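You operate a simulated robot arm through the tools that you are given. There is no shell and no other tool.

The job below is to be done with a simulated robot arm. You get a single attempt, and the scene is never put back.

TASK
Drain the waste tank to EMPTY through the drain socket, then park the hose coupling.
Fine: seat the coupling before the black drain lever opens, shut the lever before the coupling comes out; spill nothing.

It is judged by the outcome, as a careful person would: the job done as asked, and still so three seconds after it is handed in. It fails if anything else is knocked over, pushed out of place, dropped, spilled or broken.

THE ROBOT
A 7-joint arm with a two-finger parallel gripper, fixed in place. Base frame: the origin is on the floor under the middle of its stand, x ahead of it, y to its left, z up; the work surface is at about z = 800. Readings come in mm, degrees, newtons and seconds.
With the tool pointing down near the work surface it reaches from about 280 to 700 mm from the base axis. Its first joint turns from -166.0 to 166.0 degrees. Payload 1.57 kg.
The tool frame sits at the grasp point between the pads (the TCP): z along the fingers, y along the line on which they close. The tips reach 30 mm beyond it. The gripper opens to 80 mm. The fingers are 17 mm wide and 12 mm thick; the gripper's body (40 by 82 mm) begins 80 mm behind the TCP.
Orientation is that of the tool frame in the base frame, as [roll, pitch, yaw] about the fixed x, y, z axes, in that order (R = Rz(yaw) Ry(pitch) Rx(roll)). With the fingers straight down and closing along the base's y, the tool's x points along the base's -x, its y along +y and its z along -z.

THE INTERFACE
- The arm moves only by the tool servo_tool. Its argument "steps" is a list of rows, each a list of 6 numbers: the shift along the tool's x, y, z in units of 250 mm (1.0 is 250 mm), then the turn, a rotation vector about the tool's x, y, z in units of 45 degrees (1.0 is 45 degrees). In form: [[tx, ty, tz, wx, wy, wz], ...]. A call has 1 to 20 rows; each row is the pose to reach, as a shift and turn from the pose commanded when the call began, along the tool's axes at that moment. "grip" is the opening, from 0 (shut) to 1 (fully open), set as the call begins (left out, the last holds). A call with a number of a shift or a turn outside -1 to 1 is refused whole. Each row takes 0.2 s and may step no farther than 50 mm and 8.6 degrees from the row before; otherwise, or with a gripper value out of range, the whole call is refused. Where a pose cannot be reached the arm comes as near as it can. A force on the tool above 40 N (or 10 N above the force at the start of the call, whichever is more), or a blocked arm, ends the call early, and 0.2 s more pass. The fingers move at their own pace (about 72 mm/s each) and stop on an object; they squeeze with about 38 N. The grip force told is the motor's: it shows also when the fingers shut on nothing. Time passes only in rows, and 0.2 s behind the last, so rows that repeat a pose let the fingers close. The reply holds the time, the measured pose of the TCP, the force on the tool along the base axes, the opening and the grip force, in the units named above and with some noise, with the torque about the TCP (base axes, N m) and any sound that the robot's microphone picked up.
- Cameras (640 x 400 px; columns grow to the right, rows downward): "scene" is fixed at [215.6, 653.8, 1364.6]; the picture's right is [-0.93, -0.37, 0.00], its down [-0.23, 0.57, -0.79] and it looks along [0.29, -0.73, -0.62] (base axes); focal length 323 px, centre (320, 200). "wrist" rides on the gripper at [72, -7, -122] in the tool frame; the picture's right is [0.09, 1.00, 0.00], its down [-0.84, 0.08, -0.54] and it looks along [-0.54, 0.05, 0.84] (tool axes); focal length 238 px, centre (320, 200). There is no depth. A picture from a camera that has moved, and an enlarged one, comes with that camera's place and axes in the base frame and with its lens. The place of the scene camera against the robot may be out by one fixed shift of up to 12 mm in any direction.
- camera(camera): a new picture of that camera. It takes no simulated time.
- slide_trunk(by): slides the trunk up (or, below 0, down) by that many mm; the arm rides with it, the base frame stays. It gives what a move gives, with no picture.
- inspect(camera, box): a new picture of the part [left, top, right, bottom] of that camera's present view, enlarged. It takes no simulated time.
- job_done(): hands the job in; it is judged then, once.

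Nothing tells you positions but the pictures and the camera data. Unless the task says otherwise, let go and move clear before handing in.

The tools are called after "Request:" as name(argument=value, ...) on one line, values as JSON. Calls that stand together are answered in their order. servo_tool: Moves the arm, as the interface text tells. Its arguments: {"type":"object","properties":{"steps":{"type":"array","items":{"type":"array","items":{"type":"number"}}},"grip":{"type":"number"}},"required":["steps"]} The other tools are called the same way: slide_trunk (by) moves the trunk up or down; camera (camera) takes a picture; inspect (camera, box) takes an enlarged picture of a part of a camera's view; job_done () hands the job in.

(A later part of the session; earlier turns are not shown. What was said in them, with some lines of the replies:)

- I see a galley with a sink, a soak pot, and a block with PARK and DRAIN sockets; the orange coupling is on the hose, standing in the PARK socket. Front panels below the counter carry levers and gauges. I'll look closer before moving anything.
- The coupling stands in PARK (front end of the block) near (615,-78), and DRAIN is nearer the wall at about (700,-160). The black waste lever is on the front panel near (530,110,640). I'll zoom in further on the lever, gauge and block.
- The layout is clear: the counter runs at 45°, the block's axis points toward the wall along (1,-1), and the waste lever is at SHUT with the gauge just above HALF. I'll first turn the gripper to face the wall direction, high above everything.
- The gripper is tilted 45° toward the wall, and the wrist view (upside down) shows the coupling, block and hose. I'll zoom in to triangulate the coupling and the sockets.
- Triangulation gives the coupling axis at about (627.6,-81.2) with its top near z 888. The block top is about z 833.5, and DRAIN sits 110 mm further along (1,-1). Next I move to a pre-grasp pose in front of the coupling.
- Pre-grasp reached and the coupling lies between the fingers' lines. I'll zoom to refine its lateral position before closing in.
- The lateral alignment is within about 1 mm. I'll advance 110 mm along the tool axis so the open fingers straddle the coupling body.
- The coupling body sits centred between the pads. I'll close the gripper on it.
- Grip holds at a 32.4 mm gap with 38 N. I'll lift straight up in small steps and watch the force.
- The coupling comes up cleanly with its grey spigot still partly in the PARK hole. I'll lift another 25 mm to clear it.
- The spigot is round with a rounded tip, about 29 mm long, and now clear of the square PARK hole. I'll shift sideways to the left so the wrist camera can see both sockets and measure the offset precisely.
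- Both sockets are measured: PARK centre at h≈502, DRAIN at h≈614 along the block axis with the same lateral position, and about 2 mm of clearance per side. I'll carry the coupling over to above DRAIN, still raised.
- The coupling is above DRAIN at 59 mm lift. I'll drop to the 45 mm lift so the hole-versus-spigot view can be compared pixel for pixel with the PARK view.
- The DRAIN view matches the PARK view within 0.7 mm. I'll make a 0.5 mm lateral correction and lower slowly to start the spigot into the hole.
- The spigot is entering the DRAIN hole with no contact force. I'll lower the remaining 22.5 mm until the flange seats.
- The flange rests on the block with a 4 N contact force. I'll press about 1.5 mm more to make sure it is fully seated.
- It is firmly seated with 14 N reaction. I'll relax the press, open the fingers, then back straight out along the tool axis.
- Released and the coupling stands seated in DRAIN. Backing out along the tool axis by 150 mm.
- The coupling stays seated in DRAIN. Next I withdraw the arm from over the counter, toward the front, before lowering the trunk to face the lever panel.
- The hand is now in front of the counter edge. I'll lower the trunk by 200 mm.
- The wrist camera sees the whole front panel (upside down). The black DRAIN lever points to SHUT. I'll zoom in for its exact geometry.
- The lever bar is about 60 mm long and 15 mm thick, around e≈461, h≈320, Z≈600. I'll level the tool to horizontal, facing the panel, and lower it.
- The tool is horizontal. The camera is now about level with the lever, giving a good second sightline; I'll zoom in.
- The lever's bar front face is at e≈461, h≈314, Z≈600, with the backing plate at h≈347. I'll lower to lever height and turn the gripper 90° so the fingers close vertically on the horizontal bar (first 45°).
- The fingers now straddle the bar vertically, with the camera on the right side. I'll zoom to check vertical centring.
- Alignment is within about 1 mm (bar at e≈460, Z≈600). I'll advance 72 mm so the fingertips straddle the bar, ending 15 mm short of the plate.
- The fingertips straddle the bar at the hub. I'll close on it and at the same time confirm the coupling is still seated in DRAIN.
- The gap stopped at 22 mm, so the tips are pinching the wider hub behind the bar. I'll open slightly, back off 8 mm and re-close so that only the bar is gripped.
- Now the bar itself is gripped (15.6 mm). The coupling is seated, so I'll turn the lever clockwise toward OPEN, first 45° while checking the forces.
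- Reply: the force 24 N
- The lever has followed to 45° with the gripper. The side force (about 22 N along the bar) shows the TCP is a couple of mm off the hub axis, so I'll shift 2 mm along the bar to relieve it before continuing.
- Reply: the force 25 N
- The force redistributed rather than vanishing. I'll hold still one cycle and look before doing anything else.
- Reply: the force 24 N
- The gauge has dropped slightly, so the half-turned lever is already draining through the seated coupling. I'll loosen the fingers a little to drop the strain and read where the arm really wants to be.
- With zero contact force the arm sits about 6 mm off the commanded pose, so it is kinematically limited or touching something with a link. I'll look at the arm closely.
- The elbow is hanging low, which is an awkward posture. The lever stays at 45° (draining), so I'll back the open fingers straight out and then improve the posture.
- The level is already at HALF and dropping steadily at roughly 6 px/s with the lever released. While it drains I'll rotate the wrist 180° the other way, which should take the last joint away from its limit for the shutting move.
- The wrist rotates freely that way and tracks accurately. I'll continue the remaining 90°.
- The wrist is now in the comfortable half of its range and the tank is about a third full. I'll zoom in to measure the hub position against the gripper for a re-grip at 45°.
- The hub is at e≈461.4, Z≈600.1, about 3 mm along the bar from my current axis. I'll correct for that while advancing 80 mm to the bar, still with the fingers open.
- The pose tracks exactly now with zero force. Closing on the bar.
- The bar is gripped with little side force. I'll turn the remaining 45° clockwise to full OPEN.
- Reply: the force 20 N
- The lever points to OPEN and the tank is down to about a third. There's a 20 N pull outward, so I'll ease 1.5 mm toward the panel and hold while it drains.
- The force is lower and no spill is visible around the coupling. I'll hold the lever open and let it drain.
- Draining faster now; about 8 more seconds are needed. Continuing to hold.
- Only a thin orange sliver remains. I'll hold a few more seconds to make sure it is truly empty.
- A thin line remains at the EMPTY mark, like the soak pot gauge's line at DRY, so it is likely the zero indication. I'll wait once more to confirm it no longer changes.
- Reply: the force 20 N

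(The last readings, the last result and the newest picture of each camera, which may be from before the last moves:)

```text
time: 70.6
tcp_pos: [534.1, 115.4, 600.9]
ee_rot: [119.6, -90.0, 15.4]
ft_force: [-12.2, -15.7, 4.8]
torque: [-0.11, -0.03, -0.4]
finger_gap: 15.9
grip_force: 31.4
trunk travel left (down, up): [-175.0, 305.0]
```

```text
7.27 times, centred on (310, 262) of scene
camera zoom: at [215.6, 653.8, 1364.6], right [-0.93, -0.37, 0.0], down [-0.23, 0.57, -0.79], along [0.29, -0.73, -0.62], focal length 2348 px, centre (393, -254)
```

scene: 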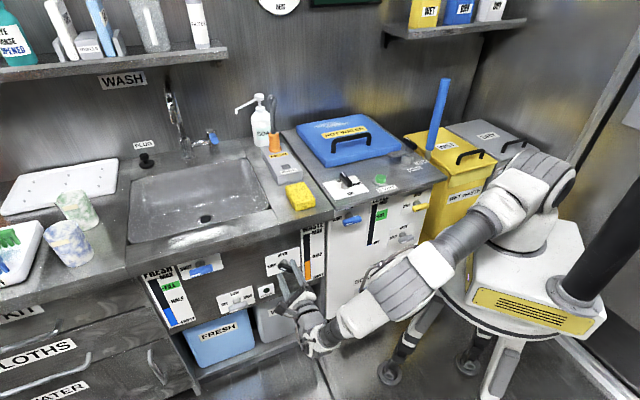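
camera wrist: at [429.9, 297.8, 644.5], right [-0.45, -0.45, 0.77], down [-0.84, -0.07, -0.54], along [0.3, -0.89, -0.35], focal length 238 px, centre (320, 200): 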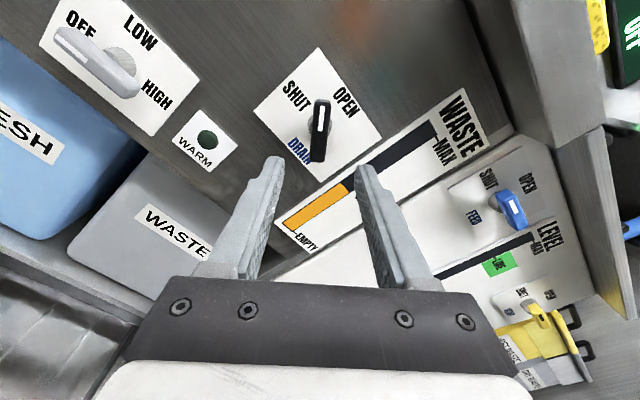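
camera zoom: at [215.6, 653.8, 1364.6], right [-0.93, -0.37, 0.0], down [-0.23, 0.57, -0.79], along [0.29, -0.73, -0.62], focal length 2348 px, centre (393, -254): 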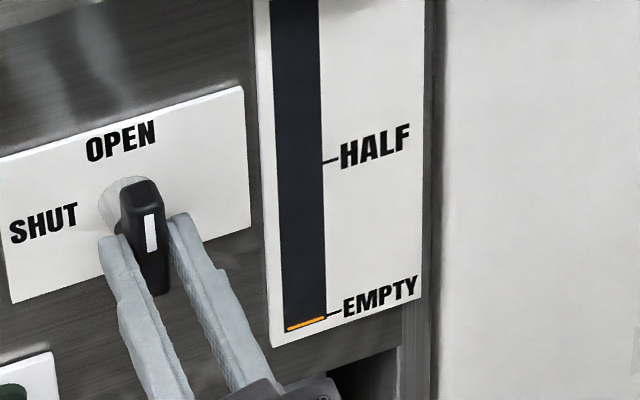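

The gauge is unchanged at EMPTY, so the tank is drained. Now I'll turn the lever back counter-clockwise, the first 45°.

Request:
servo_tool(steps=[[0, 0, -0.003, 0, 0, -0.1667], [0, 0, -0.006, 0, 0, -0.3333], [0, 0, -0.006, 0, 0, -0.5], [0, 0, -0.006, 0, 0, -0.6667], [0, 0, -0.006, 0, 0, -0.8333], [0, 0, -0.006, 0, 0, -1.0], [0, 0, -0.006, 0, 0, -1.0]])

Request:
inspect(camera="wrist", box=[240, 80, 400, 240])

```text
time: 72.2
tcp_pos: [534.0, 117.8, 600.9]
ee_rot: [90.0, -44.8, 44.9]
ft_force: [-6.2, -13.6, 1.7]
torque: [0.42, 0.42, -0.93]
finger_gap: 15.9
grip_force: 31.7
trunk travel left (down, up): [-175.0, 305.0]
```

```text
2.50 times, centred on (320, 160) of wrist
camera zoom: at [488.8, 242.7, 646.5], right [-0.45, -0.45, 0.77], down [-0.84, -0.07, -0.54], along [0.3, -0.89, -0.35], focal length 596 px, centre (320, 300)
```

zoom: 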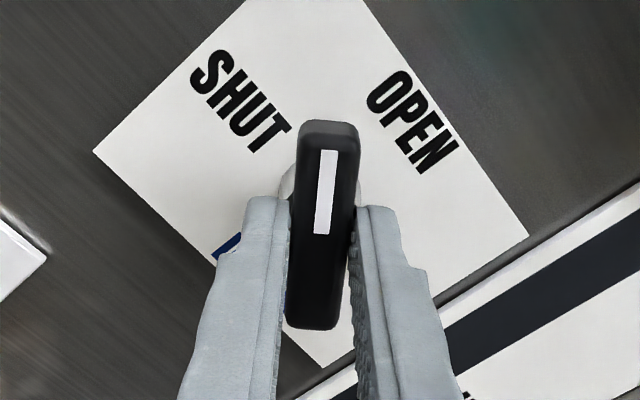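

The lever follows smoothly. Continuing the last 45° to SHUT.

Request:
servo_tool(steps=[[0, 0, 0, 0, 0, -0.1667], [0, 0, 0, 0, 0, -0.3333], [0, 0, 0, 0, 0, -0.5], [0, 0, 0, 0, 0, -0.6667], [0, 0, 0, 0, 0, -0.8333], [0, 0, 0, 0, 0, -1.0], [0, 0, 0, 0, 0, -1.0]])

Request:
inspect(camera="wrist", box=[240, 80, 400, 240])

Request:
inspect(camera="scene", box=[270, 220, 340, 290])

```text
time: 73.8
tcp_pos: [534.5, 117.7, 599.8]
ee_rot: [90.1, 0.1, 45.1]
ft_force: [5.9, -14.5, -5.2]
torque: [0.05, 0.01, -0.55]
finger_gap: 15.8
grip_force: 31.2
trunk travel left (down, up): [-175.0, 305.0]
```

```text
2.50 times, centred on (320, 160) of wrist
camera zoom: at [500.3, 254.4, 593.3], right [0.07, 0.07, 1.0], down [-0.97, -0.21, 0.08], along [0.21, -0.98, 0.05], focal length 596 px, centre (320, 300)
```

zoom: 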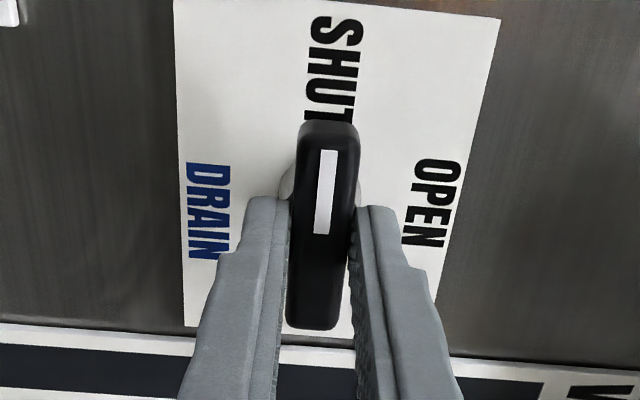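

```text
5.71 times, centred on (305, 255) of scene
camera zoom: at [215.6, 653.8, 1364.6], right [-0.93, -0.37, 0.0], down [-0.23, 0.57, -0.79], along [0.29, -0.73, -0.62], focal length 1845 px, centre (406, -114)
```

zoom: 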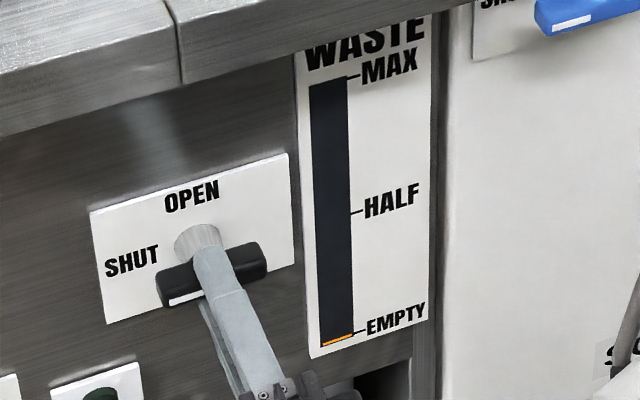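

The lever is horizontal at SHUT. I'll nudge 2.5° further to confirm it is against its stop, then return to level.

Request:
servo_tool(steps=[[0, 0, 0, 0, 0, -0.028], [0, 0, 0, 0, 0, -0.056], [0, 0, 0, 0, 0, -0.056]])

```text
time: 74.6
tcp_pos: [534.5, 116.5, 600.0]
ee_rot: [90.1, 2.5, 44.9]
ft_force: [9.7, -13.0, -6.9]
torque: [0.42, -0.54, -0.12]
finger_gap: 16.5
grip_force: 31.9
trunk travel left (down, up): [-175.0, 305.0]
```

The torque rose to about 0.7 N·m and the pads wedged, so the lever is against its SHUT stop. I'll level off, open the fingers and back straight out.

Request:
servo_tool(steps=[[0, 0, 0, 0, 0, 0.028], [0, 0, 0, 0, 0, 0.056], [0, 0, 0, 0, 0, 0.056]])

Request:
servo_tool(steps=[[0, 0, 0, 0, 0, 0], [0, 0, 0, 0, 0, 0], [0, 0, 0, 0, 0, 0]], grip=0.6)

Request:
servo_tool(steps=[[0, 0, -0.06, 0, 0, 0], [0, 0, -0.14, 0, 0, 0], [0, 0, -0.24, 0, 0, 0], [0, 0, -0.36, 0, 0, 0], [0, 0, -0.5, 0, 0, 0], [0, 0, -0.5, 0, 0, 0]])

Request:
camera(camera="wrist")

Request:
camera(camera="scene")

```text
time: 75.4
tcp_pos: [534.8, 117.6, 600.0]
ee_rot: [90.0, 0.0, 45.0]
ft_force: [10.2, -8.8, -4.8]
torque: [0.07, 0.06, -0.14]
finger_gap: 15.9
grip_force: 31.4
trunk travel left (down, up): [-175.0, 305.0]
```

```text
time: 76.2
tcp_pos: [533.3, 117.5, 600.5]
ee_rot: [90.0, -0.1, 45.0]
ft_force: [-0.3, -0.7, -0.4]
torque: [-0.04, 0.03, 0.0]
finger_gap: 47.9
grip_force: 0.1
trunk travel left (down, up): [-175.0, 305.0]
```

```text
time: 77.6
tcp_pos: [447.1, 205.0, 599.9]
ee_rot: [90.0, 0.0, 45.0]
ft_force: [0.9, -0.4, -0.8]
torque: [0.03, -0.02, -0.03]
finger_gap: 47.9
grip_force: 0.0
trunk travel left (down, up): [-175.0, 305.0]
```

```text
taken
camera wrist: at [413.1, 342.4, 593.3], right [0.07, 0.06, 1.0], down [-0.97, -0.21, 0.08], along [0.21, -0.98, 0.05], focal length 238 px, centre (320, 200)
```

wrist: 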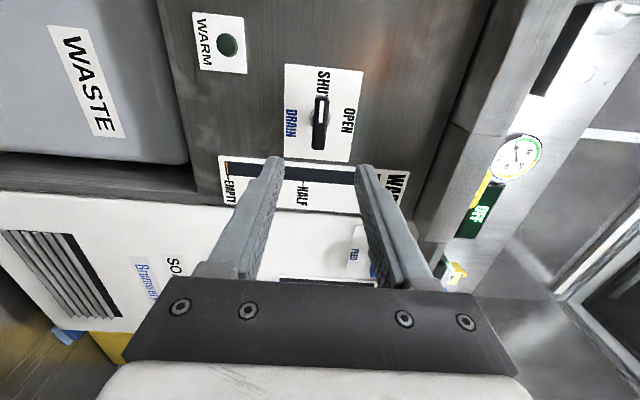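

```text
taken
```

scene: 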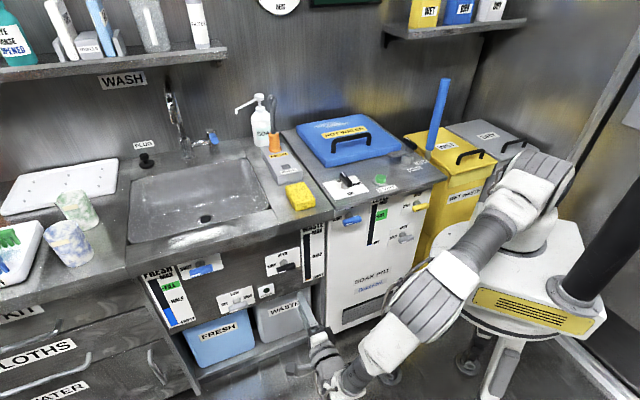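

The lever is SHUT and released. Next I raise the trunk back by 200 mm with the hand clear in front of the counter, then return to the coupling.

Request:
slide_trunk(by=200)

Request:
camera(camera="scene")

```text
time: 79.7
tcp_pos: [446.9, 204.6, 799.8]
ee_rot: [89.9, 0.0, 44.9]
ft_force: [-0.8, 1.5, 0.3]
torque: [0.0, -0.02, -0.01]
finger_gap: 48.4
grip_force: 0.0
trunk travel left (down, up): [-375.0, 105.0]
```

```text
taken
```

scene: 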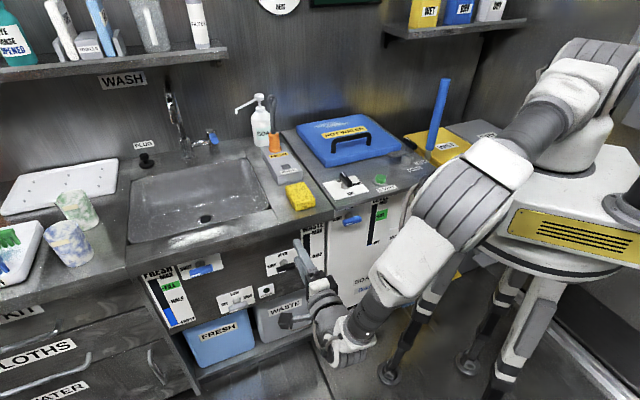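

Trunk is back up. Now I raise the hand 160 mm and start rolling the wrist so the camera ends on top.

Request:
servo_tool(steps=[[0, 0.107, 0, 0, 0, 0.1667], [0, 0.214, 0, 0, 0, 0.3333], [0, 0.321, 0, 0, 0, 0.5], [0, 0.428, 0, 0, 0, 0.6667], [0, 0.535, 0, 0, 0, 0.8333], [0, 0.64, 0, 0, 0, 1.0], [0, 0.64, 0, 0, 0, 1.0]], grip=0.9)

Request:
servo_tool(steps=[[0, 0, 0, 0, 0, 0.1667], [0, 0, 0, 0, 0, 0.3333], [0, 0, 0, 0, 0, 0.5], [0, 0, 0, 0, 0, 0.6667], [0, 0, 0, 0, 0, 0.8333], [0, 0, 0, 0, 0, 1.0], [0, 0, 0, 0, 0, 1.0]])

Request:
camera(camera="scene")

Request:
camera(camera="wrist")

```text
time: 81.3
tcp_pos: [447.9, 203.5, 960.7]
ee_rot: [90.0, -45.1, 45.0]
ft_force: [0.1, 0.2, -0.1]
torque: [-0.02, 0.05, 0.04]
finger_gap: 71.9
grip_force: 0.0
trunk travel left (down, up): [-375.0, 105.0]
```

```text
time: 82.9
tcp_pos: [447.3, 205.4, 959.8]
ee_rot: [-85.6, -89.9, -139.5]
ft_force: [-0.1, 0.3, -0.4]
torque: [0.0, -0.01, 0.0]
finger_gap: 72.0
grip_force: 0.0
trunk travel left (down, up): [-375.0, 105.0]
```

```text
taken
```

scene: 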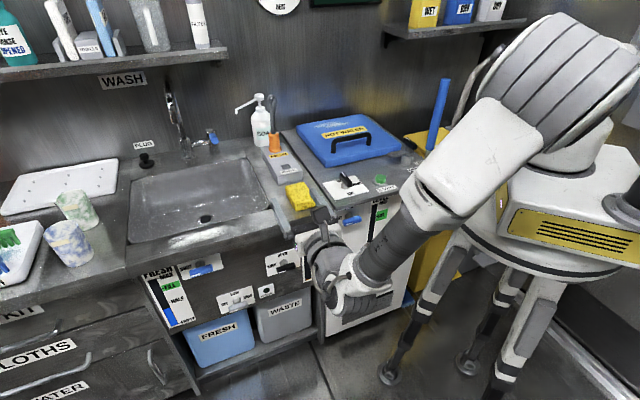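

```text
taken
camera wrist: at [367.1, 296.1, 1031.8], right [-0.7, -0.7, 0.09], down [-0.44, 0.33, -0.84], along [0.56, -0.63, -0.54], focal length 238 px, centre (320, 200)
```

wrist: 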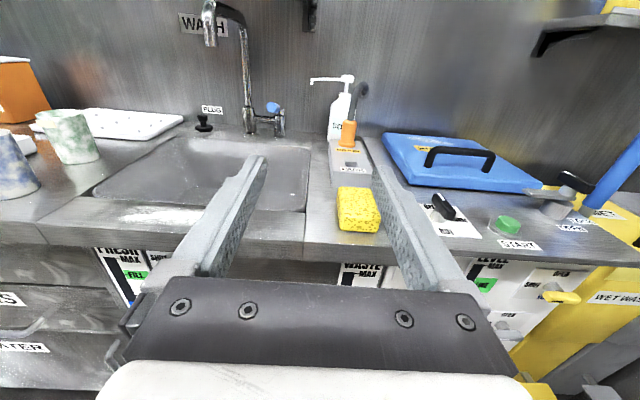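

The view is upright now: coupling in DRAIN ahead. I'll tilt the tool 30° down, then fly in over the counter toward the pre-grasp.

Request:
servo_tool(steps=[[0, 0, 0, 0, -0.1667, 0], [0, 0, 0, 0, -0.3333, 0], [0, 0, 0, 0, -0.5, 0], [0, 0, 0, 0, -0.6667, 0], [0, 0, 0, 0, -0.6667, 0]])

Request:
servo_tool(steps=[[0.06, 0.05, 0.12, 0, 0, 0], [0.12, 0.1, 0.24, 0, 0, 0], [0.18, 0.15, 0.36, 0, 0, 0], [0.24, 0.2, 0.48, 0, 0, 0], [0.3, 0.25, 0.6, 0, 0, 0], [0.35, 0.304, 0.72, 0, 0, 0], [0.35, 0.304, 0.72, 0, 0, 0]])

Request:
camera(camera="wrist")

Request:
camera(camera="scene")

```text
time: 84.1
tcp_pos: [447.4, 204.6, 959.5]
ee_rot: [180.0, -59.9, -45.0]
ft_force: [-0.5, 0.5, -0.5]
torque: [-0.02, 0.01, 0.0]
finger_gap: 71.9
grip_force: 0.1
trunk travel left (down, up): [-375.0, 105.0]
```

```text
time: 85.7
tcp_pos: [537.0, 8.0, 946.3]
ee_rot: [-180.0, -60.0, -45.0]
ft_force: [-0.2, 1.0, 0.9]
torque: [-0.01, 0.04, -0.04]
finger_gap: 72.1
grip_force: 0.1
trunk travel left (down, up): [-375.0, 105.0]
```

```text
taken
camera wrist: at [493.7, 62.1, 1069.5], right [-0.67, -0.74, 0.08], down [-0.68, 0.57, -0.45], along [0.29, -0.36, -0.89], focal length 238 px, centre (320, 200)
```

wrist: 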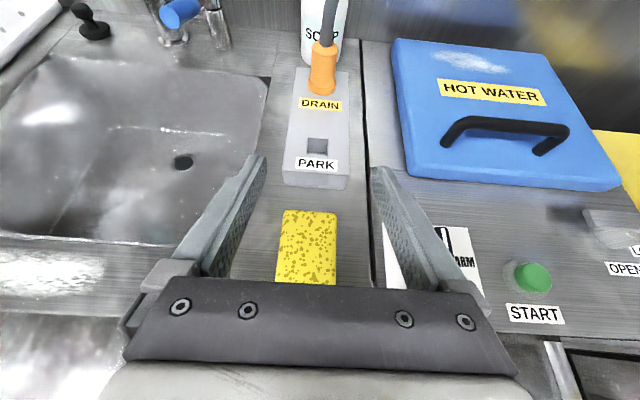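

```text
taken
```

scene: 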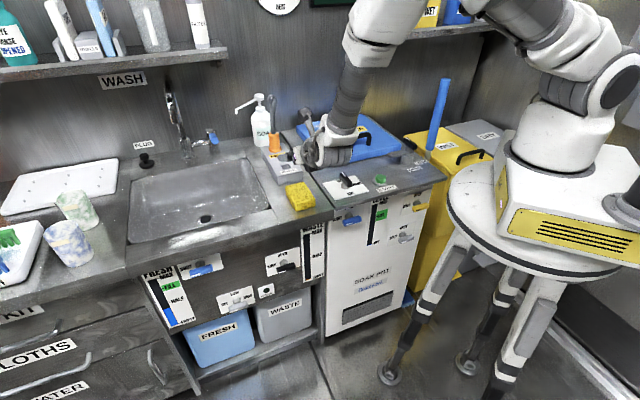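

I'm over the sponge at a safe height, aligned with the block. Moving 110 mm closer to the DRAIN coupling and re-measuring.

Request:
servo_tool(steps=[[0.055, 0, 0.095, 0, 0, 0], [0.11, 0, 0.19, 0, 0, 0], [0.165, 0, 0.286, 0, 0, 0], [0.22, 0, 0.381, 0, 0, 0], [0.22, 0, 0.381, 0, 0, 0]])

Request:
camera(camera="wrist")

Request:
inspect(camera="wrist", box=[270, 40, 390, 190])

Request:
inspect(camera="scene", box=[225, 80, 345, 220])

```text
time: 86.9
tcp_pos: [611.3, -69.1, 946.5]
ee_rot: [-180.0, -60.0, -45.0]
ft_force: [0.8, -1.1, 0.6]
torque: [0.01, 0.01, -0.02]
finger_gap: 71.9
grip_force: 0.1
trunk travel left (down, up): [-375.0, 105.0]
```

```text
taken
camera wrist: at [568.1, -14.4, 1068.3], right [-0.67, -0.74, 0.08], down [-0.68, 0.57, -0.45], along [0.29, -0.36, -0.89], focal length 238 px, centre (320, 200)
```

wrist: 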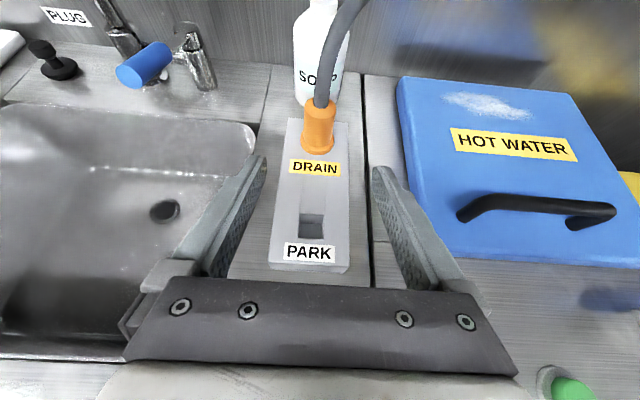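

```text
2.67 times, centred on (330, 115) of wrist
camera zoom: at [568.1, -14.4, 1068.3], right [-0.67, -0.74, 0.08], down [-0.68, 0.57, -0.45], along [0.29, -0.36, -0.89], focal length 636 px, centre (293, 427)
```

zoom: 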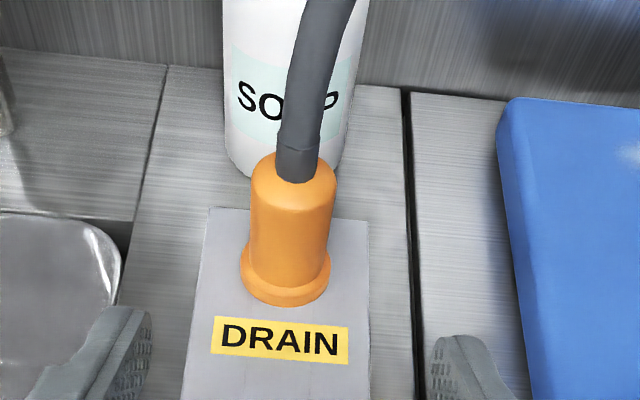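

```text
2.86 times, centred on (285, 150) of scene
camera zoom: at [215.6, 653.8, 1364.6], right [-0.93, -0.37, 0.0], down [-0.23, 0.57, -0.79], along [0.29, -0.73, -0.62], focal length 922 px, centre (420, 343)
```

zoom: 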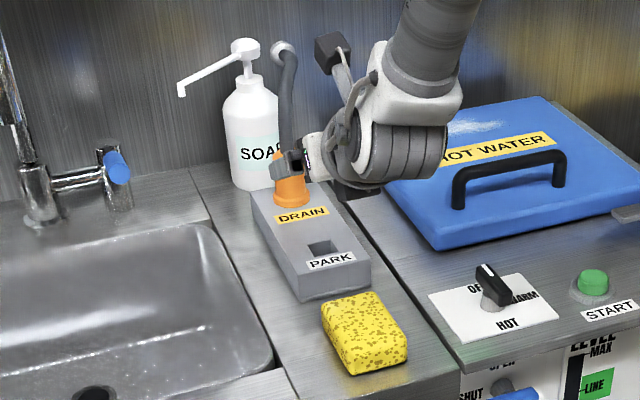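

The coupling is at e≈386, so I need a 1.4 mm lateral correction. Then I'll advance about 151 mm along the tool axis to straddle it.

Request:
servo_tool(steps=[[0.001, -0.0056, 0.12, 0, 0, 0], [0.001, -0.0056, 0.24, 0, 0, 0], [0.002, -0.0056, 0.36, 0, 0, 0], [0.002, -0.0056, 0.45, 0, 0, 0], [0.003, -0.0056, 0.53, 0, 0, 0], [0.003, -0.0056, 0.605, 0, 0, 0], [0.003, -0.0056, 0.605, 0, 0, 0]])

Request:
camera(camera="wrist")

Request:
inspect(camera="scene", box=[225, 80, 345, 220])

```text
time: 88.5
tcp_pos: [705.1, -159.2, 871.0]
ee_rot: [-180.0, -60.0, -44.9]
ft_force: [-0.1, 1.4, 0.5]
torque: [0.0, 0.0, 0.0]
finger_gap: 71.9
grip_force: 0.1
trunk travel left (down, up): [-375.0, 105.0]
```

```text
taken
camera wrist: at [662.9, -105.1, 993.9], right [-0.67, -0.74, 0.08], down [-0.68, 0.57, -0.45], along [0.29, -0.36, -0.89], focal length 238 px, centre (320, 200)
```

wrist: 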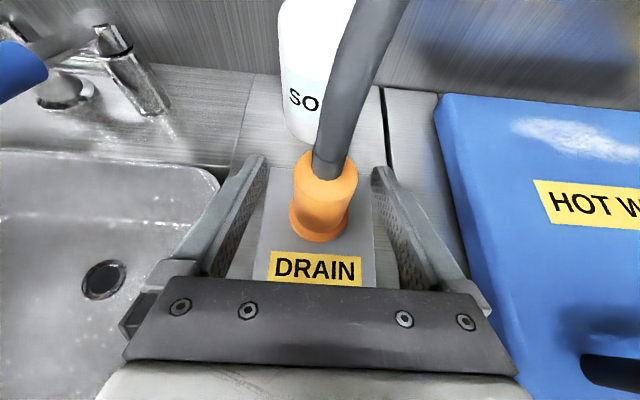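

```text
2.86 times, centred on (285, 150) of scene
camera zoom: at [215.6, 653.8, 1364.6], right [-0.93, -0.37, 0.0], down [-0.23, 0.57, -0.79], along [0.29, -0.73, -0.62], focal length 922 px, centre (420, 343)
```

zoom: 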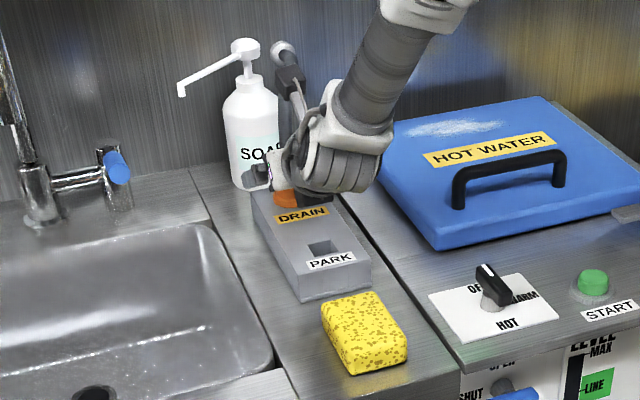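

The coupling is centred between the fingers. Lever is SHUT, so I close on the coupling.

Request:
servo_tool(steps=[[0, 0, 0, 0, 0, 0], [0, 0, 0, 0, 0, 0], [0, 0, 0, 0, 0, 0], [0, 0, 0, 0, 0, 0], [0, 0, 0, 0, 0, 0]], grip=0)

Request:
inspect(camera="scene", box=[270, 220, 340, 290])

Request:
inspect(camera="wrist", box=[240, 120, 400, 280])

```text
time: 89.7
tcp_pos: [705.4, -158.7, 872.4]
ee_rot: [180.0, -60.0, -45.0]
ft_force: [-0.1, -0.3, 0.8]
torque: [0.0, 0.03, 0.01]
finger_gap: 32.9
grip_force: 37.6
trunk travel left (down, up): [-375.0, 105.0]
```

```text
5.71 times, centred on (305, 255) of scene
camera zoom: at [215.6, 653.8, 1364.6], right [-0.93, -0.37, 0.0], down [-0.23, 0.57, -0.79], along [0.29, -0.73, -0.62], focal length 1845 px, centre (406, -114)
```

zoom: 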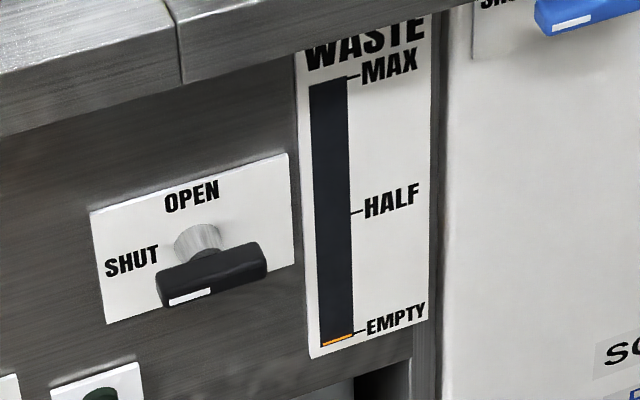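

```text
2.50 times, centred on (320, 200) of wrist
camera zoom: at [662.6, -104.9, 994.2], right [-0.67, -0.74, 0.08], down [-0.68, 0.57, -0.45], along [0.29, -0.36, -0.89], focal length 596 px, centre (320, 200)
```

zoom: 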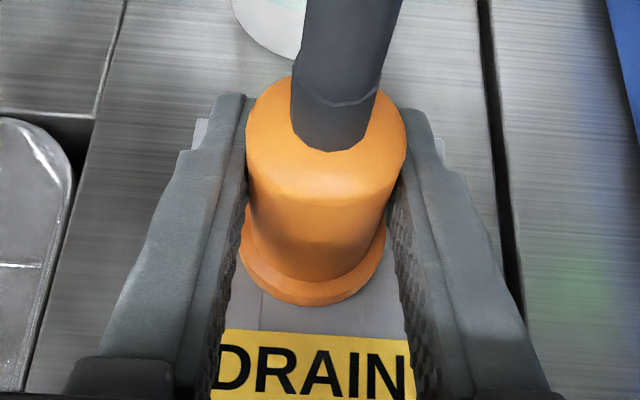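

Coupling gripped at 32.9 mm, and the lever is confirmed at SHUT with the gauge EMPTY. Lifting straight up 45 mm.

Request:
servo_tool(steps=[[0.0173, 0, -0.01, 0, 0, 0], [0.0346, 0, -0.02, 0, 0, 0], [0.052, 0, -0.03, 0, 0, 0], [0.0693, 0, -0.04, 0, 0, 0], [0.0866, 0, -0.05, 0, 0, 0], [0.104, 0, -0.06, 0, 0, 0], [0.1212, 0, -0.07, 0, 0, 0], [0.1386, 0, -0.08, 0, 0, 0], [0.1559, 0, -0.09, 0, 0, 0], [0.1559, 0, -0.09, 0, 0, 0]])

Request:
inspect(camera="scene", box=[245, 110, 315, 190])

Request:
camera(camera="wrist")

```text
time: 91.9
tcp_pos: [706.4, -159.4, 915.7]
ee_rot: [179.8, -60.0, -44.9]
ft_force: [0.2, -0.6, -1.7]
torque: [-0.06, -0.01, 0.0]
finger_gap: 32.8
grip_force: 38.1
trunk travel left (down, up): [-375.0, 105.0]
```

```text
5.00 times, centred on (280, 150) of scene
camera zoom: at [215.6, 653.8, 1364.6], right [-0.93, -0.37, 0.0], down [-0.23, 0.57, -0.79], along [0.29, -0.73, -0.62], focal length 1614 px, centre (520, 450)
```

zoom: 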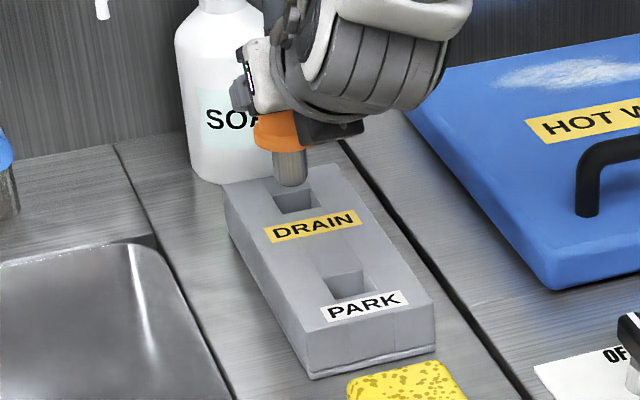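

```text
taken
camera wrist: at [663.1, -105.4, 1038.2], right [-0.67, -0.74, 0.08], down [-0.68, 0.57, -0.45], along [0.29, -0.36, -0.89], focal length 238 px, centre (320, 200)
```

wrist: 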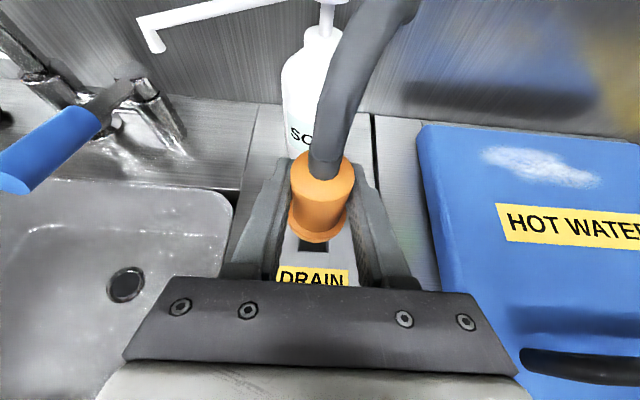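

The coupling is out of DRAIN cleanly with no drips visible. I'll record a reference zoom of the hole under the spigot, then move back 111.3 mm to above PARK.

Request:
inspect(camera="wrist", box=[260, 190, 380, 290])

Request:
servo_tool(steps=[[-0.0371, 0, -0.0643, 0, 0, 0], [-0.0742, 0, -0.1285, 0, 0, 0], [-0.1113, 0, -0.1928, 0, 0, 0], [-0.1484, -0.001, -0.257, 0, 0, 0], [-0.1855, -0.001, -0.3213, 0, 0, 0], [-0.2226, -0.001, -0.3856, 0, 0, 0], [-0.2226, -0.001, -0.3856, 0, 0, 0]])

Request:
inspect(camera="wrist", box=[260, 190, 380, 290])

Request:
inspect(camera="scene", box=[245, 110, 315, 190])

```text
4.00 times, centred on (320, 240) of wrist
camera zoom: at [663.1, -105.4, 1038.2], right [-0.67, -0.74, 0.08], down [-0.68, 0.57, -0.45], along [0.29, -0.36, -0.89], focal length 953 px, centre (320, 40)
```

zoom: 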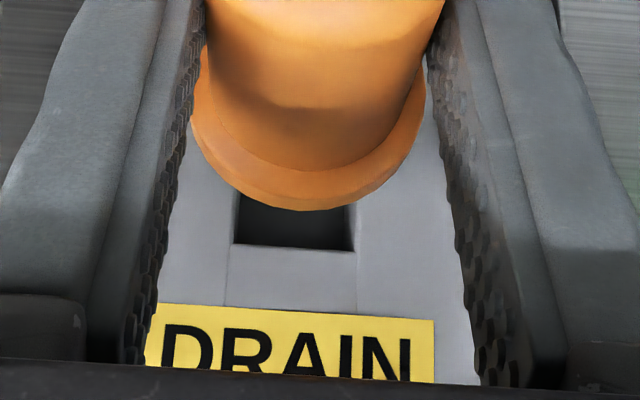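

```text
time: 93.5
tcp_pos: [626.8, -80.6, 916.3]
ee_rot: [180.0, -59.9, -45.0]
ft_force: [0.0, 0.9, -0.2]
torque: [0.01, -0.02, -0.02]
finger_gap: 33.0
grip_force: 38.2
trunk travel left (down, up): [-375.0, 105.0]
```

```text
4.00 times, centred on (320, 240) of wrist
camera zoom: at [583.7, -27.0, 1039.5], right [-0.67, -0.74, 0.08], down [-0.68, 0.57, -0.45], along [0.29, -0.36, -0.89], focal length 953 px, centre (320, 40)
```

zoom: 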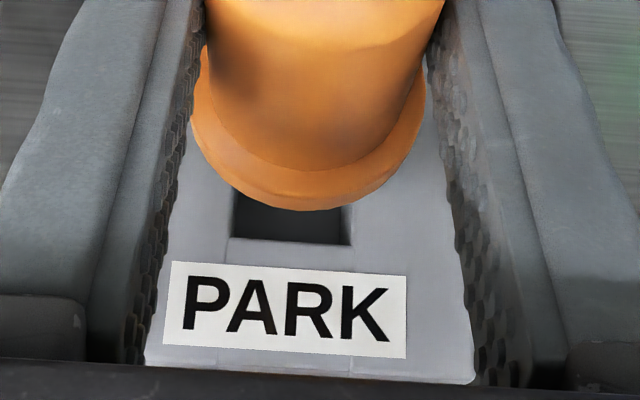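

```text
5.00 times, centred on (280, 150) of scene
camera zoom: at [215.6, 653.8, 1364.6], right [-0.93, -0.37, 0.0], down [-0.23, 0.57, -0.79], along [0.29, -0.73, -0.62], focal length 1614 px, centre (520, 450)
```

zoom: 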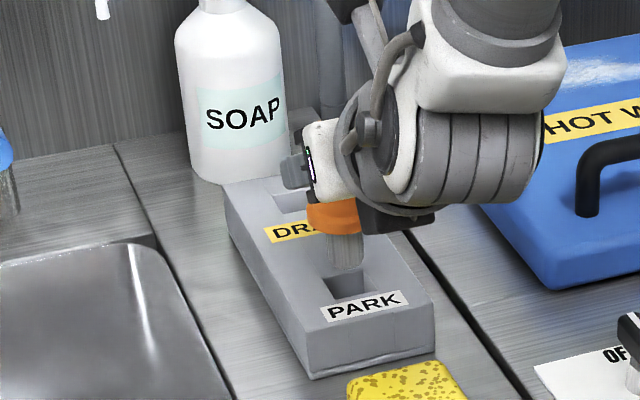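

The PARK hole is centred under the spigot within about 0.5 mm. I'll lower halfway first and check.

Request:
servo_tool(steps=[[-0.0173, -0.001, 0.01, 0, 0, 0], [-0.0346, -0.001, 0.02, 0, 0, 0], [-0.052, -0.001, 0.03, 0, 0, 0], [-0.0693, -0.001, 0.04, 0, 0, 0], [-0.0831, -0.001, 0.048, 0, 0, 0], [-0.0831, -0.001, 0.048, 0, 0, 0]])

Request:
inspect(camera="wrist", box=[260, 190, 380, 290])

Request:
inspect(camera="scene", box=[245, 110, 315, 190])

```text
time: 94.9
tcp_pos: [626.9, -80.5, 892.0]
ee_rot: [179.8, -60.1, -45.0]
ft_force: [-0.6, -1.2, -1.3]
torque: [-0.08, 0.03, 0.01]
finger_gap: 33.0
grip_force: 37.9
trunk travel left (down, up): [-375.0, 105.0]
```

```text
4.00 times, centred on (320, 240) of wrist
camera zoom: at [584.9, -26.3, 1015.3], right [-0.67, -0.74, 0.08], down [-0.68, 0.57, -0.45], along [0.29, -0.36, -0.89], focal length 953 px, centre (320, 40)
```

zoom: 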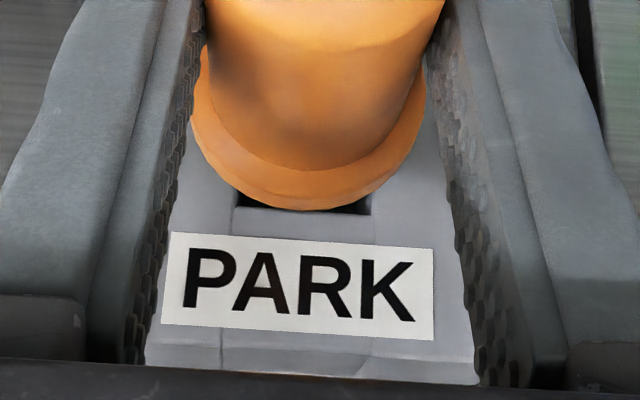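

```text
5.00 times, centred on (280, 150) of scene
camera zoom: at [215.6, 653.8, 1364.6], right [-0.93, -0.37, 0.0], down [-0.23, 0.57, -0.79], along [0.29, -0.73, -0.62], focal length 1614 px, centre (520, 450)
```

zoom: 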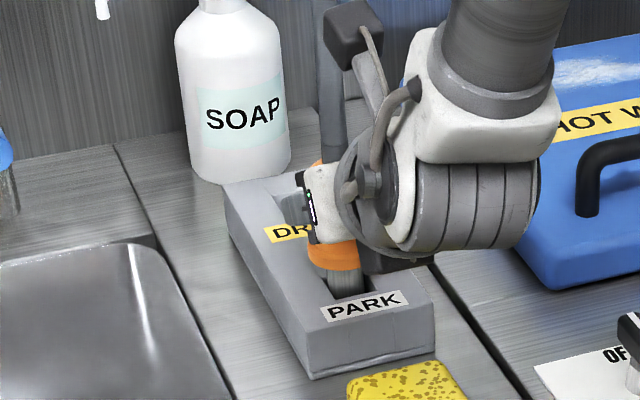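

The spigot is entering PARK without contact force. Lowering the remaining 21 mm until the flange seats.

Request:
servo_tool(steps=[[-0.0173, 0, 0.01, 0, 0, 0], [-0.0346, 0, 0.02, 0, 0, 0], [-0.048, 0, 0.0277, 0, 0, 0], [-0.059, 0, 0.034, 0, 0, 0], [-0.066, 0, 0.0381, 0, 0, 0], [-0.0728, 0, 0.042, 0, 0, 0], [-0.0763, 0, 0.044, 0, 0, 0], [-0.0763, 0, 0.044, 0, 0, 0]])

Request:
inspect(camera="wrist", box=[260, 190, 380, 290])

Request:
inspect(camera="scene", box=[245, 110, 315, 190])

```text
time: 96.7
tcp_pos: [627.8, -81.5, 872.6]
ee_rot: [-179.8, -60.1, -45.1]
ft_force: [-2.4, 0.3, 5.5]
torque: [0.1, 0.11, -0.05]
finger_gap: 32.8
grip_force: 37.9
trunk travel left (down, up): [-375.0, 105.0]
```

```text
4.00 times, centred on (320, 240) of wrist
camera zoom: at [584.7, -26.6, 994.1], right [-0.67, -0.74, 0.08], down [-0.68, 0.57, -0.46], along [0.29, -0.36, -0.89], focal length 953 px, centre (320, 40)
```

zoom: 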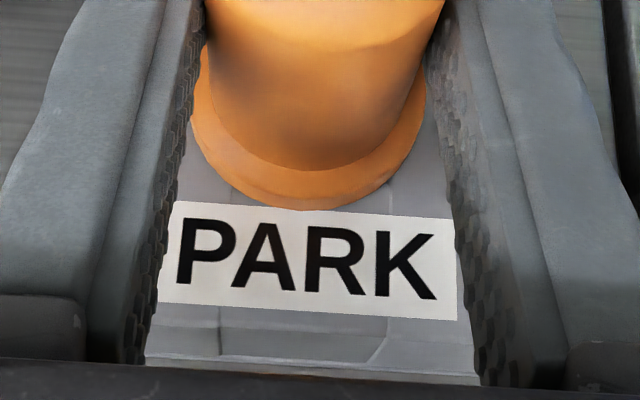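

```text
5.00 times, centred on (280, 150) of scene
camera zoom: at [215.6, 653.8, 1364.6], right [-0.93, -0.37, 0.0], down [-0.23, 0.57, -0.79], along [0.29, -0.73, -0.62], focal length 1614 px, centre (520, 450)
```

zoom: 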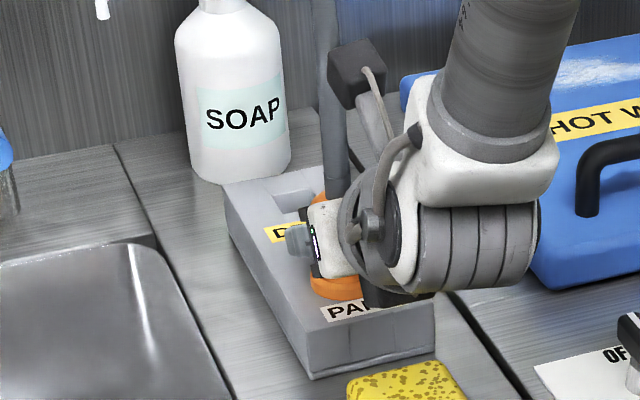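

Contact force of 5.5 N shows the flange has landed. A slight extra press, then relax and release.

Request:
servo_tool(steps=[[-0.002, 0, 0.0012, 0, 0, 0], [-0.004, 0, 0.0023, 0, 0, 0], [-0.004, 0, 0.0023, 0, 0, 0]])

Request:
servo_tool(steps=[[0.003, 0, -0.0017, 0, 0, 0], [0.006, 0, -0.0035, 0, 0, 0], [0.006, 0, -0.0035, 0, 0, 0]])

Request:
servo_tool(steps=[[0, 0, 0, 0, 0, 0], [0, 0, 0, 0, 0, 0], [0, 0, 0, 0, 0, 0], [0, 0, 0, 0, 0, 0]], grip=0.9)

Request:
camera(camera="wrist")

```text
time: 97.5
tcp_pos: [629.4, -80.8, 870.2]
ee_rot: [-179.7, -60.2, -45.1]
ft_force: [-6.1, 1.3, 15.0]
torque: [0.21, 0.31, 0.0]
finger_gap: 32.8
grip_force: 38.1
trunk travel left (down, up): [-375.0, 105.0]
```

```text
time: 98.3
tcp_pos: [627.8, -80.7, 870.4]
ee_rot: [-180.0, -60.0, -45.1]
ft_force: [3.2, -1.4, 7.3]
torque: [-0.01, -0.19, -0.03]
finger_gap: 32.8
grip_force: 37.9
trunk travel left (down, up): [-375.0, 105.0]
```

```text
time: 99.3
tcp_pos: [628.9, -80.1, 871.6]
ee_rot: [179.9, -60.0, -45.0]
ft_force: [-0.6, -0.2, 0.4]
torque: [-0.03, 0.03, -0.01]
finger_gap: 72.0
grip_force: 0.0
trunk travel left (down, up): [-375.0, 105.0]
```

```text
taken
camera wrist: at [584.7, -26.7, 993.7], right [-0.67, -0.74, 0.08], down [-0.68, 0.57, -0.45], along [0.29, -0.36, -0.89], focal length 238 px, centre (320, 200)
```

wrist: 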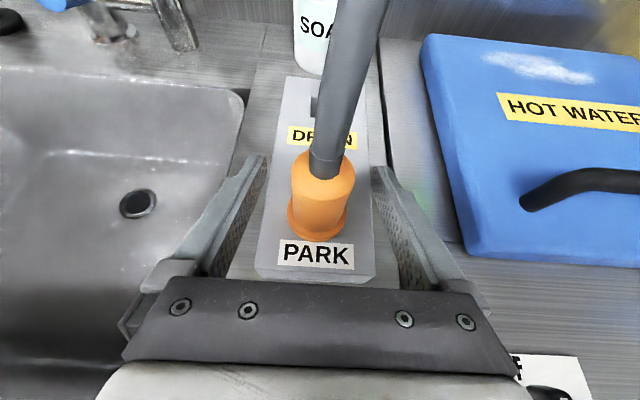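

The coupling is released in PARK. Backing straight out along the tool axis, up and toward the front.

Request:
servo_tool(steps=[[0, 0, -0.06, 0, 0, 0], [0, 0, -0.15, 0, 0, 0], [0, 0, -0.3, 0, 0, 0], [0, 0, -0.45, 0, 0, 0], [0, 0, -0.6, 0, 0, 0], [0, 0, -0.75, 0, 0, 0], [0, 0, -0.75, 0, 0, 0]])

Request:
camera(camera="wrist")

Request:
camera(camera="scene")

```text
time: 100.9
tcp_pos: [509.1, 34.1, 965.5]
ee_rot: [-180.0, -60.0, -45.1]
ft_force: [0.2, 0.4, -0.8]
torque: [0.0, -0.03, -0.02]
finger_gap: 72.2
grip_force: 0.1
trunk travel left (down, up): [-375.0, 105.0]
```

```text
taken
camera wrist: at [467.7, 88.6, 1087.7], right [-0.67, -0.74, 0.08], down [-0.68, 0.57, -0.45], along [0.29, -0.36, -0.89], focal length 238 px, centre (320, 200)
```

wrist: 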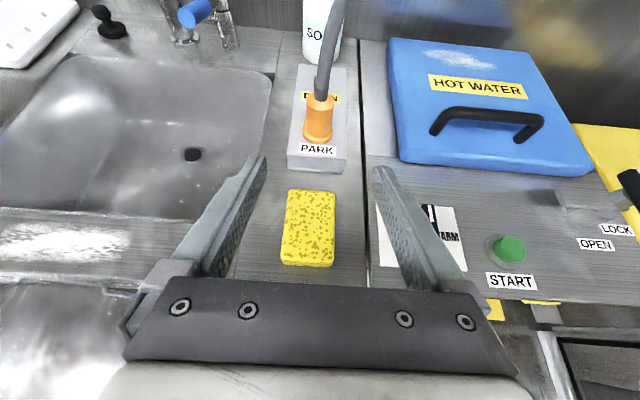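

```text
taken
```

scene: 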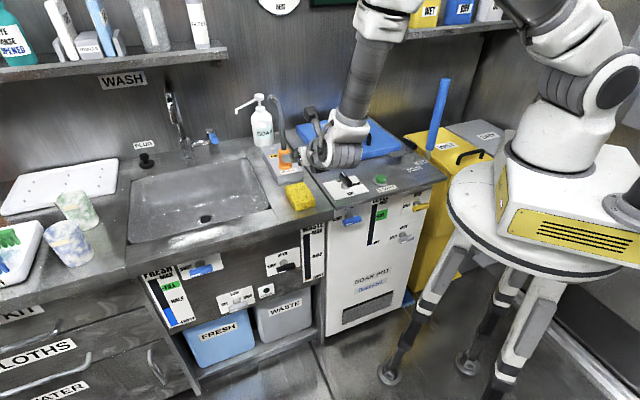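

Everything is clear. I'll retreat a little further and make a final check of the coupling, lever and gauge.

Request:
servo_tool(steps=[[-0.008, 0, -0.134, 0, 0, 0], [-0.016, 0, -0.268, 0, 0, 0], [-0.024, 0, -0.402, 0, 0, 0], [-0.032, 0, -0.536, 0, 0, 0], [-0.032, 0, -0.536, 0, 0, 0]])

Request:
inspect(camera="scene", box=[225, 80, 345, 220])

Request:
inspect(camera="scene", box=[130, 210, 340, 350])

Request:
inspect(camera="wrist", box=[240, 40, 400, 200])

```text
time: 102.1
tcp_pos: [428.4, 119.7, 1025.8]
ee_rot: [180.0, -59.9, -44.9]
ft_force: [-0.2, -0.4, 0.1]
torque: [0.01, 0.02, -0.03]
finger_gap: 72.1
grip_force: 0.1
trunk travel left (down, up): [-375.0, 105.0]
```

```text
2.86 times, centred on (285, 150) of scene
camera zoom: at [215.6, 653.8, 1364.6], right [-0.93, -0.37, 0.0], down [-0.23, 0.57, -0.79], along [0.29, -0.73, -0.62], focal length 922 px, centre (420, 343)
```

zoom: 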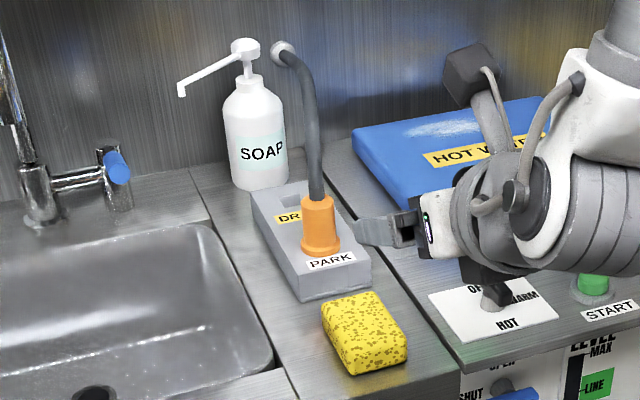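

```text
2.86 times, centred on (235, 280) of scene
camera zoom: at [215.6, 653.8, 1364.6], right [-0.93, -0.37, 0.0], down [-0.23, 0.57, -0.79], along [0.29, -0.73, -0.62], focal length 922 px, centre (563, -29)
```

zoom: 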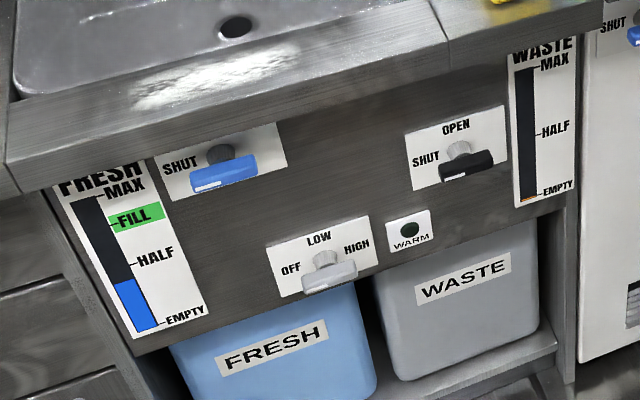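

```text
2.50 times, centred on (320, 120) of wrist
camera zoom: at [384.1, 174.2, 1147.9], right [-0.67, -0.74, 0.08], down [-0.68, 0.57, -0.45], along [0.29, -0.36, -0.89], focal length 596 px, centre (320, 400)
```

zoom: 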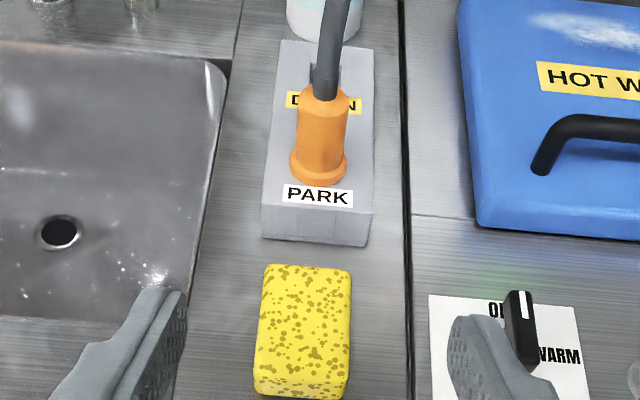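

The waste gauge reads EMPTY, the black lever is at SHUT, and the coupling sits upright in PARK. Nothing else has moved or spilled, and the arm is clear with the gripper open, so I'm handing in the job.

Request:
job_done()

```text
The job is handed in.
```

The waste tank is drained: its gauge reads EMPTY, with the same kind of thin line at the mark that the soak pot gauge shows at DRY. The hose coupling is back in PARK and the black drain lever is at SHUT.

- **Order:** I seated the coupling in DRAIN before the lever moved. I then shut the lever against its stop before pulling the coupling out.
- **Lever:** My first attempt only turned it to 45°, because the wrist could not reach any further. It stayed partly open and draining for about 10 seconds while I re-gripped and turned it fully to OPEN.
- **Surroundings:** I saw no spill or drips, and nothing else on the counter looked moved. The gripper is open and the arm is clear.
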